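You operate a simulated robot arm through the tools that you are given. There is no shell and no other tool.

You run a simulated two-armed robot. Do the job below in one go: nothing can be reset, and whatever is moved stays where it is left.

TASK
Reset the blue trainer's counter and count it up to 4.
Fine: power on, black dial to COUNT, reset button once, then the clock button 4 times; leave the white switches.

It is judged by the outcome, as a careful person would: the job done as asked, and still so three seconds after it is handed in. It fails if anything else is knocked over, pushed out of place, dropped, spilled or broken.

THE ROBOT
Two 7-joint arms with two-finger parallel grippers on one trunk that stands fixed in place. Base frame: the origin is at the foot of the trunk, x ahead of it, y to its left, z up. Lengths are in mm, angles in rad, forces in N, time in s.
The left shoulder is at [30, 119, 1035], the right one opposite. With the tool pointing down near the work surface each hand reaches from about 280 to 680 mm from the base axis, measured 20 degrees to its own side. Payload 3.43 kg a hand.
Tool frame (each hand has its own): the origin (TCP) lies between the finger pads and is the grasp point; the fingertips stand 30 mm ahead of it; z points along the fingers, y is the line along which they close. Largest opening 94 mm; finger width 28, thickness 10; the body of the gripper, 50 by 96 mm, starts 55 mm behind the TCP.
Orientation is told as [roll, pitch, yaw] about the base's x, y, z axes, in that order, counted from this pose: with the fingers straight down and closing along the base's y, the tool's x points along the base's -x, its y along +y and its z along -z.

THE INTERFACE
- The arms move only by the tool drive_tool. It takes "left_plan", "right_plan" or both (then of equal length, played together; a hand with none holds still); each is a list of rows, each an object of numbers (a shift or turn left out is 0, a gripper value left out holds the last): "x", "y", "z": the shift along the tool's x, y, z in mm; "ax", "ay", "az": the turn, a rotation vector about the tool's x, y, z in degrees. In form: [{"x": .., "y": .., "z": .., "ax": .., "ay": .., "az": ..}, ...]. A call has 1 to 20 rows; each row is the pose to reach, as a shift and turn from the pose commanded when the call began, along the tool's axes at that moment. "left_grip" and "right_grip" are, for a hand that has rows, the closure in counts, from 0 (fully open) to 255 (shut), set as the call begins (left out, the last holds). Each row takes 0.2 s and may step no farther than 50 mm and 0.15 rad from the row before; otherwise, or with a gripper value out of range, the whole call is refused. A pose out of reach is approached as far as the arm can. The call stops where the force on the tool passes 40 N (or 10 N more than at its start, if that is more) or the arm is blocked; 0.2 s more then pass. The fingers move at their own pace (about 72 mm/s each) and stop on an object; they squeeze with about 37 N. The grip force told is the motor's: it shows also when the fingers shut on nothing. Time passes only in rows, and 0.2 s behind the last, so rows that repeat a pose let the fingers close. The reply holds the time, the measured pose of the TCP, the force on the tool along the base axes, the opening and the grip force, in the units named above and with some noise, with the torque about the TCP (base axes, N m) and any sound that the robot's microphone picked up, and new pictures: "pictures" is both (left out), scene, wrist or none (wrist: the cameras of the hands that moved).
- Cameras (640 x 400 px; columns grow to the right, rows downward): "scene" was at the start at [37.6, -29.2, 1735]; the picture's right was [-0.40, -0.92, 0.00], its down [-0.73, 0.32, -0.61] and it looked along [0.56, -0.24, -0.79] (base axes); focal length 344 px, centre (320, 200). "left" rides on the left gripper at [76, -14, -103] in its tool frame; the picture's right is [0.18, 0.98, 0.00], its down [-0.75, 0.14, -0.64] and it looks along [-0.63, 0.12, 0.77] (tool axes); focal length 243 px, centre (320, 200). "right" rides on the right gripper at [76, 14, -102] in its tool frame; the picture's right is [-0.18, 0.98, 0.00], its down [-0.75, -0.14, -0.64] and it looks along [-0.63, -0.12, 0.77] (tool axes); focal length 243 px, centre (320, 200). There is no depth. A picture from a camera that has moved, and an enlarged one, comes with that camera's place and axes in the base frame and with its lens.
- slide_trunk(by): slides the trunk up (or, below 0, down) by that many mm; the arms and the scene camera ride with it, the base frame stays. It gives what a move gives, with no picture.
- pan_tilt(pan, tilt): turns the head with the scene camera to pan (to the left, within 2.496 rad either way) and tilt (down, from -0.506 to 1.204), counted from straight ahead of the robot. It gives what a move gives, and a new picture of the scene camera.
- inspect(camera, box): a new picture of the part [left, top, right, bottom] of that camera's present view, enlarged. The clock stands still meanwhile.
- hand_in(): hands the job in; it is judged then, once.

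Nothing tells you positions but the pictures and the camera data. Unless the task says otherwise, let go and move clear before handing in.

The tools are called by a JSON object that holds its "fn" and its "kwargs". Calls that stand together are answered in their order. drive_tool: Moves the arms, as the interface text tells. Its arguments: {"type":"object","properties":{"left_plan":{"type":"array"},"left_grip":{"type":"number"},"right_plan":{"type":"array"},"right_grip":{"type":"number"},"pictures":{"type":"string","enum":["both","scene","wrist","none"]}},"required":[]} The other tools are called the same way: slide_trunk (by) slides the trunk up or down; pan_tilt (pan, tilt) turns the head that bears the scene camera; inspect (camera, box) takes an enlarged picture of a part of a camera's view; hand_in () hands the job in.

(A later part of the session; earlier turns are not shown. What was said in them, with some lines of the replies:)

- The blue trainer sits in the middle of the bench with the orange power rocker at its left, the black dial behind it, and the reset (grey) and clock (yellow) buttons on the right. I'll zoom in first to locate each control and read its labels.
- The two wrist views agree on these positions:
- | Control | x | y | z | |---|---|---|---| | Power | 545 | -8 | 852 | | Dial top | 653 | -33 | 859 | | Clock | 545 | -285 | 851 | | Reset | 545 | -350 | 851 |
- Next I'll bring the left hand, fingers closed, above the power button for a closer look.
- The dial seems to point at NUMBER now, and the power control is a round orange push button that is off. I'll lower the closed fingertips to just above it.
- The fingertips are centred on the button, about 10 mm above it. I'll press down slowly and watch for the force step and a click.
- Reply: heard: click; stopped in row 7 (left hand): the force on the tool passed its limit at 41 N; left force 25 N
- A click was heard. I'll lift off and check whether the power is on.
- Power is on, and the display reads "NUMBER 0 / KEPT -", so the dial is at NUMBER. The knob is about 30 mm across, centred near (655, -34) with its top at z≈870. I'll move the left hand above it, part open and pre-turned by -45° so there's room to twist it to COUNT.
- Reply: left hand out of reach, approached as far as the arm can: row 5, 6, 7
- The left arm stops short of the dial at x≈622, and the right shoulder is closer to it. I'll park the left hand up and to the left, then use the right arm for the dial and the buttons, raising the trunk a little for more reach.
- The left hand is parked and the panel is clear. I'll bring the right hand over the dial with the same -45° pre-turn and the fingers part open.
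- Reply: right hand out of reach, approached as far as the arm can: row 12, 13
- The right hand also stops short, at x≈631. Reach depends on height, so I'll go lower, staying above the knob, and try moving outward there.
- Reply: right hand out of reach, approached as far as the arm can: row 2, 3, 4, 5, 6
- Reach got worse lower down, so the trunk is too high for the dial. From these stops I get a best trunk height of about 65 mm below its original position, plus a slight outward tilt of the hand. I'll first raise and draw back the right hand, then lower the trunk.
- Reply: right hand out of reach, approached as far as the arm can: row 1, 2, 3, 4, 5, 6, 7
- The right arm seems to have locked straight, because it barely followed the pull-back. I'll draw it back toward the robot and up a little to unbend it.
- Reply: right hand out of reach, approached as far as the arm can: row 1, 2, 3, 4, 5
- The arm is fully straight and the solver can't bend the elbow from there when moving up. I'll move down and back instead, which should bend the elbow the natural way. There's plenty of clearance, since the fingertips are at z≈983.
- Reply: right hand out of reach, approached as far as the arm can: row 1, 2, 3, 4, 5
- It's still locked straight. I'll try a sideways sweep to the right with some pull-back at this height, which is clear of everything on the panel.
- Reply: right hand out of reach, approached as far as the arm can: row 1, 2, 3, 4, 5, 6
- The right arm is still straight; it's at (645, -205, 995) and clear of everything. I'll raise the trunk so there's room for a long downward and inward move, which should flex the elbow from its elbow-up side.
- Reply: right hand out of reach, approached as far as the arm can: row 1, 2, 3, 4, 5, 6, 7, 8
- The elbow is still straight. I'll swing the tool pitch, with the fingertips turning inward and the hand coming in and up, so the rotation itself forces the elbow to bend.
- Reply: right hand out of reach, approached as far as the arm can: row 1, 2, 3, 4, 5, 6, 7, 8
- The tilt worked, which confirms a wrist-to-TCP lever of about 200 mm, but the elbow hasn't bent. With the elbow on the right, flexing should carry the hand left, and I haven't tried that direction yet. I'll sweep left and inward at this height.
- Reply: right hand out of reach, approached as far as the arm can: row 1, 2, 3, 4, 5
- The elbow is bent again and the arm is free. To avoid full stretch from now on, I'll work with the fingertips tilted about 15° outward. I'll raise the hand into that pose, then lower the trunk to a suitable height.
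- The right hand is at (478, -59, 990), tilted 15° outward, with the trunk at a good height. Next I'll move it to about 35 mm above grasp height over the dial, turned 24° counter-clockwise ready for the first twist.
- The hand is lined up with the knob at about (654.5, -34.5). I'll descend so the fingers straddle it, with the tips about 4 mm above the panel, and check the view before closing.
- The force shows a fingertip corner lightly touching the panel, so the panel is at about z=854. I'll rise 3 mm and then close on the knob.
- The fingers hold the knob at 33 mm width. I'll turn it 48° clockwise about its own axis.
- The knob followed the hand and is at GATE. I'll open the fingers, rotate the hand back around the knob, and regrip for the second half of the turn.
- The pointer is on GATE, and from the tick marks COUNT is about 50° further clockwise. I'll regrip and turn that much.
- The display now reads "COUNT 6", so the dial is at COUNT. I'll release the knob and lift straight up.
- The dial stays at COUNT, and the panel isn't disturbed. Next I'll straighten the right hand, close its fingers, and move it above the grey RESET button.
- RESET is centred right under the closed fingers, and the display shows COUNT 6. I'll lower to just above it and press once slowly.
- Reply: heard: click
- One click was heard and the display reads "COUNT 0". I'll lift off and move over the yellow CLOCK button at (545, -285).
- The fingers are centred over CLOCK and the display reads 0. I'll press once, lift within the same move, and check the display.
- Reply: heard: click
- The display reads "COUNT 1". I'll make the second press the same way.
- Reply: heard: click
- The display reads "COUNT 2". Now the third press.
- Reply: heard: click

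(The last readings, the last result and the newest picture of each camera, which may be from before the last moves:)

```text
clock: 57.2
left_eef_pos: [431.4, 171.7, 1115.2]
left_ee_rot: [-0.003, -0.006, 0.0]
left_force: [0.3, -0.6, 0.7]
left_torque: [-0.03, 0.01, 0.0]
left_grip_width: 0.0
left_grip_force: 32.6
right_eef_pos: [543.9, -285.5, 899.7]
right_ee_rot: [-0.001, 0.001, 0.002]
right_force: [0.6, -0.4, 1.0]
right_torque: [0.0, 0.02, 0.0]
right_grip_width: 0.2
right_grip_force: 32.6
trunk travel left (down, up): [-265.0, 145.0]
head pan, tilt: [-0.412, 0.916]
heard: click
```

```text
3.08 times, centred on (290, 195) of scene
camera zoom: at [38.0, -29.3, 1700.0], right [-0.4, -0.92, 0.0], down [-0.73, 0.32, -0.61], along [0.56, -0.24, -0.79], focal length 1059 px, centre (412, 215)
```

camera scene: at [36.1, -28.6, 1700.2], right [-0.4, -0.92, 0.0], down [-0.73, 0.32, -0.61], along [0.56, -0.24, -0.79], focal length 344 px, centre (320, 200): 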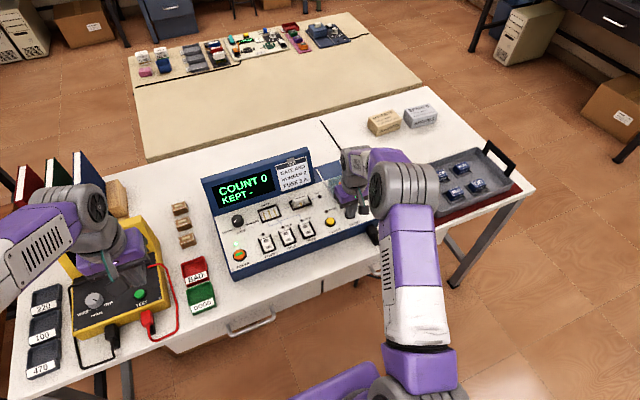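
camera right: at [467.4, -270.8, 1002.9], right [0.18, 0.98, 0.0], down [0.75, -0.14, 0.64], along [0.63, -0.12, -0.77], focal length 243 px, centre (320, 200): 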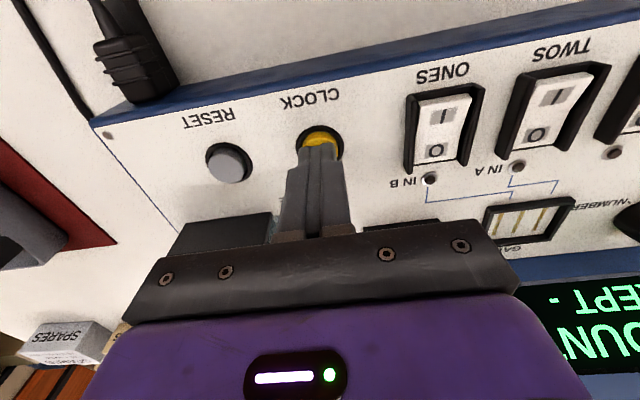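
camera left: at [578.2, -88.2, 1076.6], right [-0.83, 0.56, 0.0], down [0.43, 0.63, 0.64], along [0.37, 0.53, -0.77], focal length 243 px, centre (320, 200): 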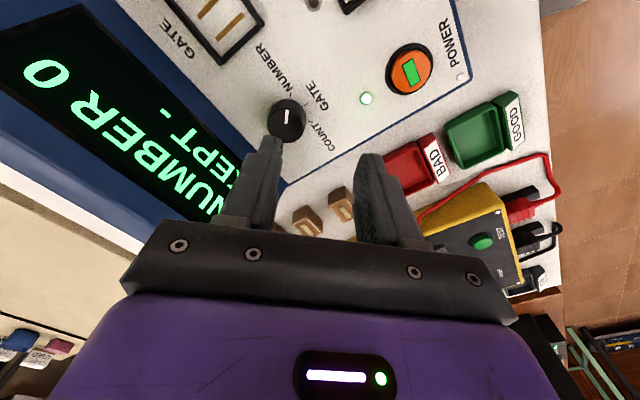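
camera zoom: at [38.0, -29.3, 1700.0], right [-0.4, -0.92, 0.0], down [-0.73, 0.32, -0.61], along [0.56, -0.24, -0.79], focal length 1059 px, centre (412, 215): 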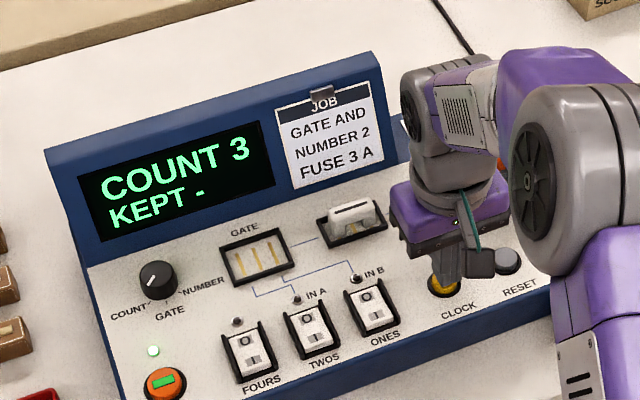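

The display reads "COUNT 3". Now the fourth and last press.

{"fn": "drive_tool", "kwargs": {"right_plan": [{"z": 7}, {"z": 10}, {"z": 12}, {"z": 14}, {"z": 15}, {"z": 16}, {"z": 17}, {"z": 17}, {"z": 10}, {"z": 0}, {"z": 0}], "pictures": "none"}}

{"fn": "inspect", "kwargs": {"camera": "scene", "box": [190, 130, 390, 260]}}

```text
clock: 59.6
left_eef_pos: [431.3, 172.2, 1112.2]
left_ee_rot: [-0.001, -0.006, 0.0]
left_force: [-0.5, 0.6, -1.0]
left_torque: [0.01, -0.02, 0.02]
left_grip_width: 0.0
left_grip_force: 32.9
right_eef_pos: [543.8, -287.2, 899.2]
right_ee_rot: [0.0, 0.001, 0.002]
right_force: [0.2, -0.6, 0.9]
right_torque: [0.03, -0.01, 0.0]
right_grip_width: 0.1
right_grip_force: 33.1
trunk travel left (down, up): [-265.0, 145.0]
head pan, tilt: [-0.412, 0.916]
heard: click
```

```text
3.08 times, centred on (290, 195) of scene
camera zoom: at [37.9, -29.3, 1700.0], right [-0.4, -0.92, 0.0], down [-0.73, 0.32, -0.61], along [0.56, -0.24, -0.79], focal length 1059 px, centre (412, 215)
```

zoom: 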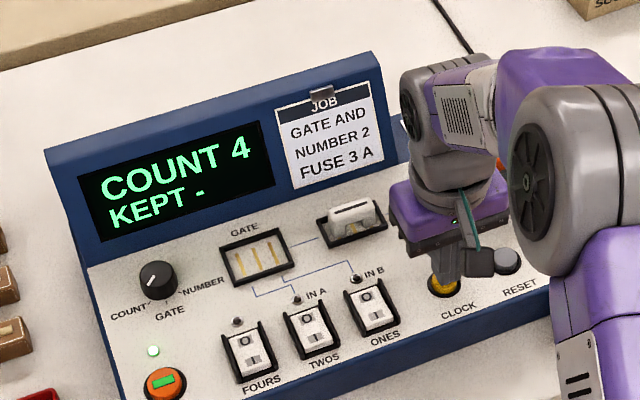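

The display reads "COUNT 4". I'll lift the right hand straight up and back, then do a final check.

{"fn": "drive_tool", "kwargs": {"right_plan": [{"z": -30}, {"z": -70}, {"x": 15, "z": -110}, {"x": 40, "z": -145}, {"x": 70, "z": -180}, {"x": 70, "z": -180}], "pictures": "both"}}

{"fn": "inspect", "kwargs": {"camera": "scene", "box": [190, 130, 390, 260]}}

```text
clock: 61.0
left_eef_pos: [431.8, 172.6, 1112.8]
left_ee_rot: [-0.001, -0.003, -0.001]
left_force: [-1.2, 1.2, 0.1]
left_torque: [0.03, 0.04, 0.01]
left_grip_width: 0.0
left_grip_force: 33.1
right_eef_pos: [474.5, -285.7, 1080.4]
right_ee_rot: [-0.002, 0.003, 0.002]
right_force: [0.0, 0.2, 0.4]
right_torque: [-0.01, 0.02, -0.01]
right_grip_width: 0.0
right_grip_force: 33.1
trunk travel left (down, up): [-265.0, 145.0]
head pan, tilt: [-0.412, 0.916]
camera scene: at [39.1, -29.3, 1699.9], right [-0.4, -0.92, 0.0], down [-0.73, 0.32, -0.61], along [0.56, -0.24, -0.79], focal length 344 px, centre (320, 200)
camera right: at [398.2, -271.5, 1183.4], right [0.18, 0.98, 0.0], down [0.75, -0.14, 0.64], along [0.63, -0.12, -0.77], focal length 243 px, centre (320, 200)
```

scene: 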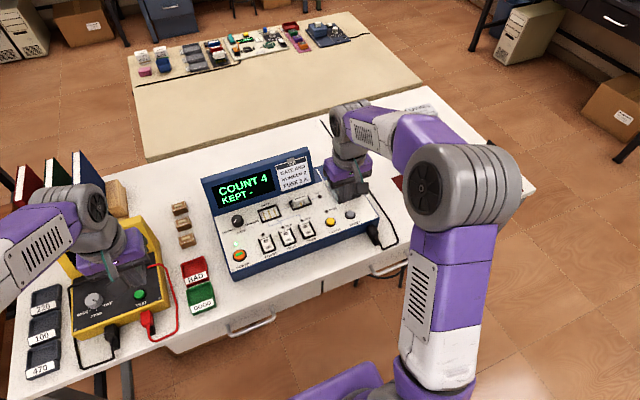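
right: 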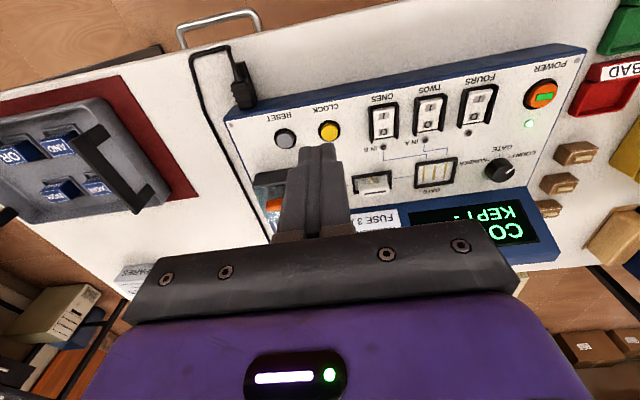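

```text
3.08 times, centred on (290, 195) of scene
camera zoom: at [39.1, -29.3, 1699.9], right [-0.4, -0.92, 0.0], down [-0.73, 0.32, -0.61], along [0.56, -0.24, -0.79], focal length 1059 px, centre (412, 215)
```

zoom: 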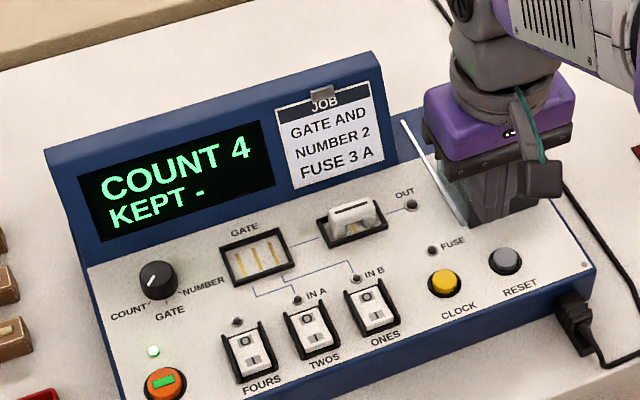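

The display is steady at "COUNT 4", power is on, the dial is at COUNT, and the white switches are untouched. Both hands are clear and nothing else has moved, so I'm handing it in.

{"fn": "hand_in", "kwargs": {}}

```text
The job is handed in.
```

The blue trainer's counter is reset and counted up to 4, and the job is handed in. At the last look before hand-in, the display read "COUNT 4" with the power on and the dial at COUNT.

- **Presses:** I pressed RESET once, which took the display from 6 to 0. I then pressed CLOCK four times, checking the display after each press.
- **Dial:** the left arm couldn't reach it, so I turned it with the right arm in two grips. The right arm also locked straight for a while on the way there. It touched nothing while locked, but I had to raise and lower the trunk to free it.
- **Rest of the bench:** the white switches were left alone, and I saw nothing else moved or knocked. While lining up on the dial, one fingertip lightly touched the panel, and I saw no mark or change from it.
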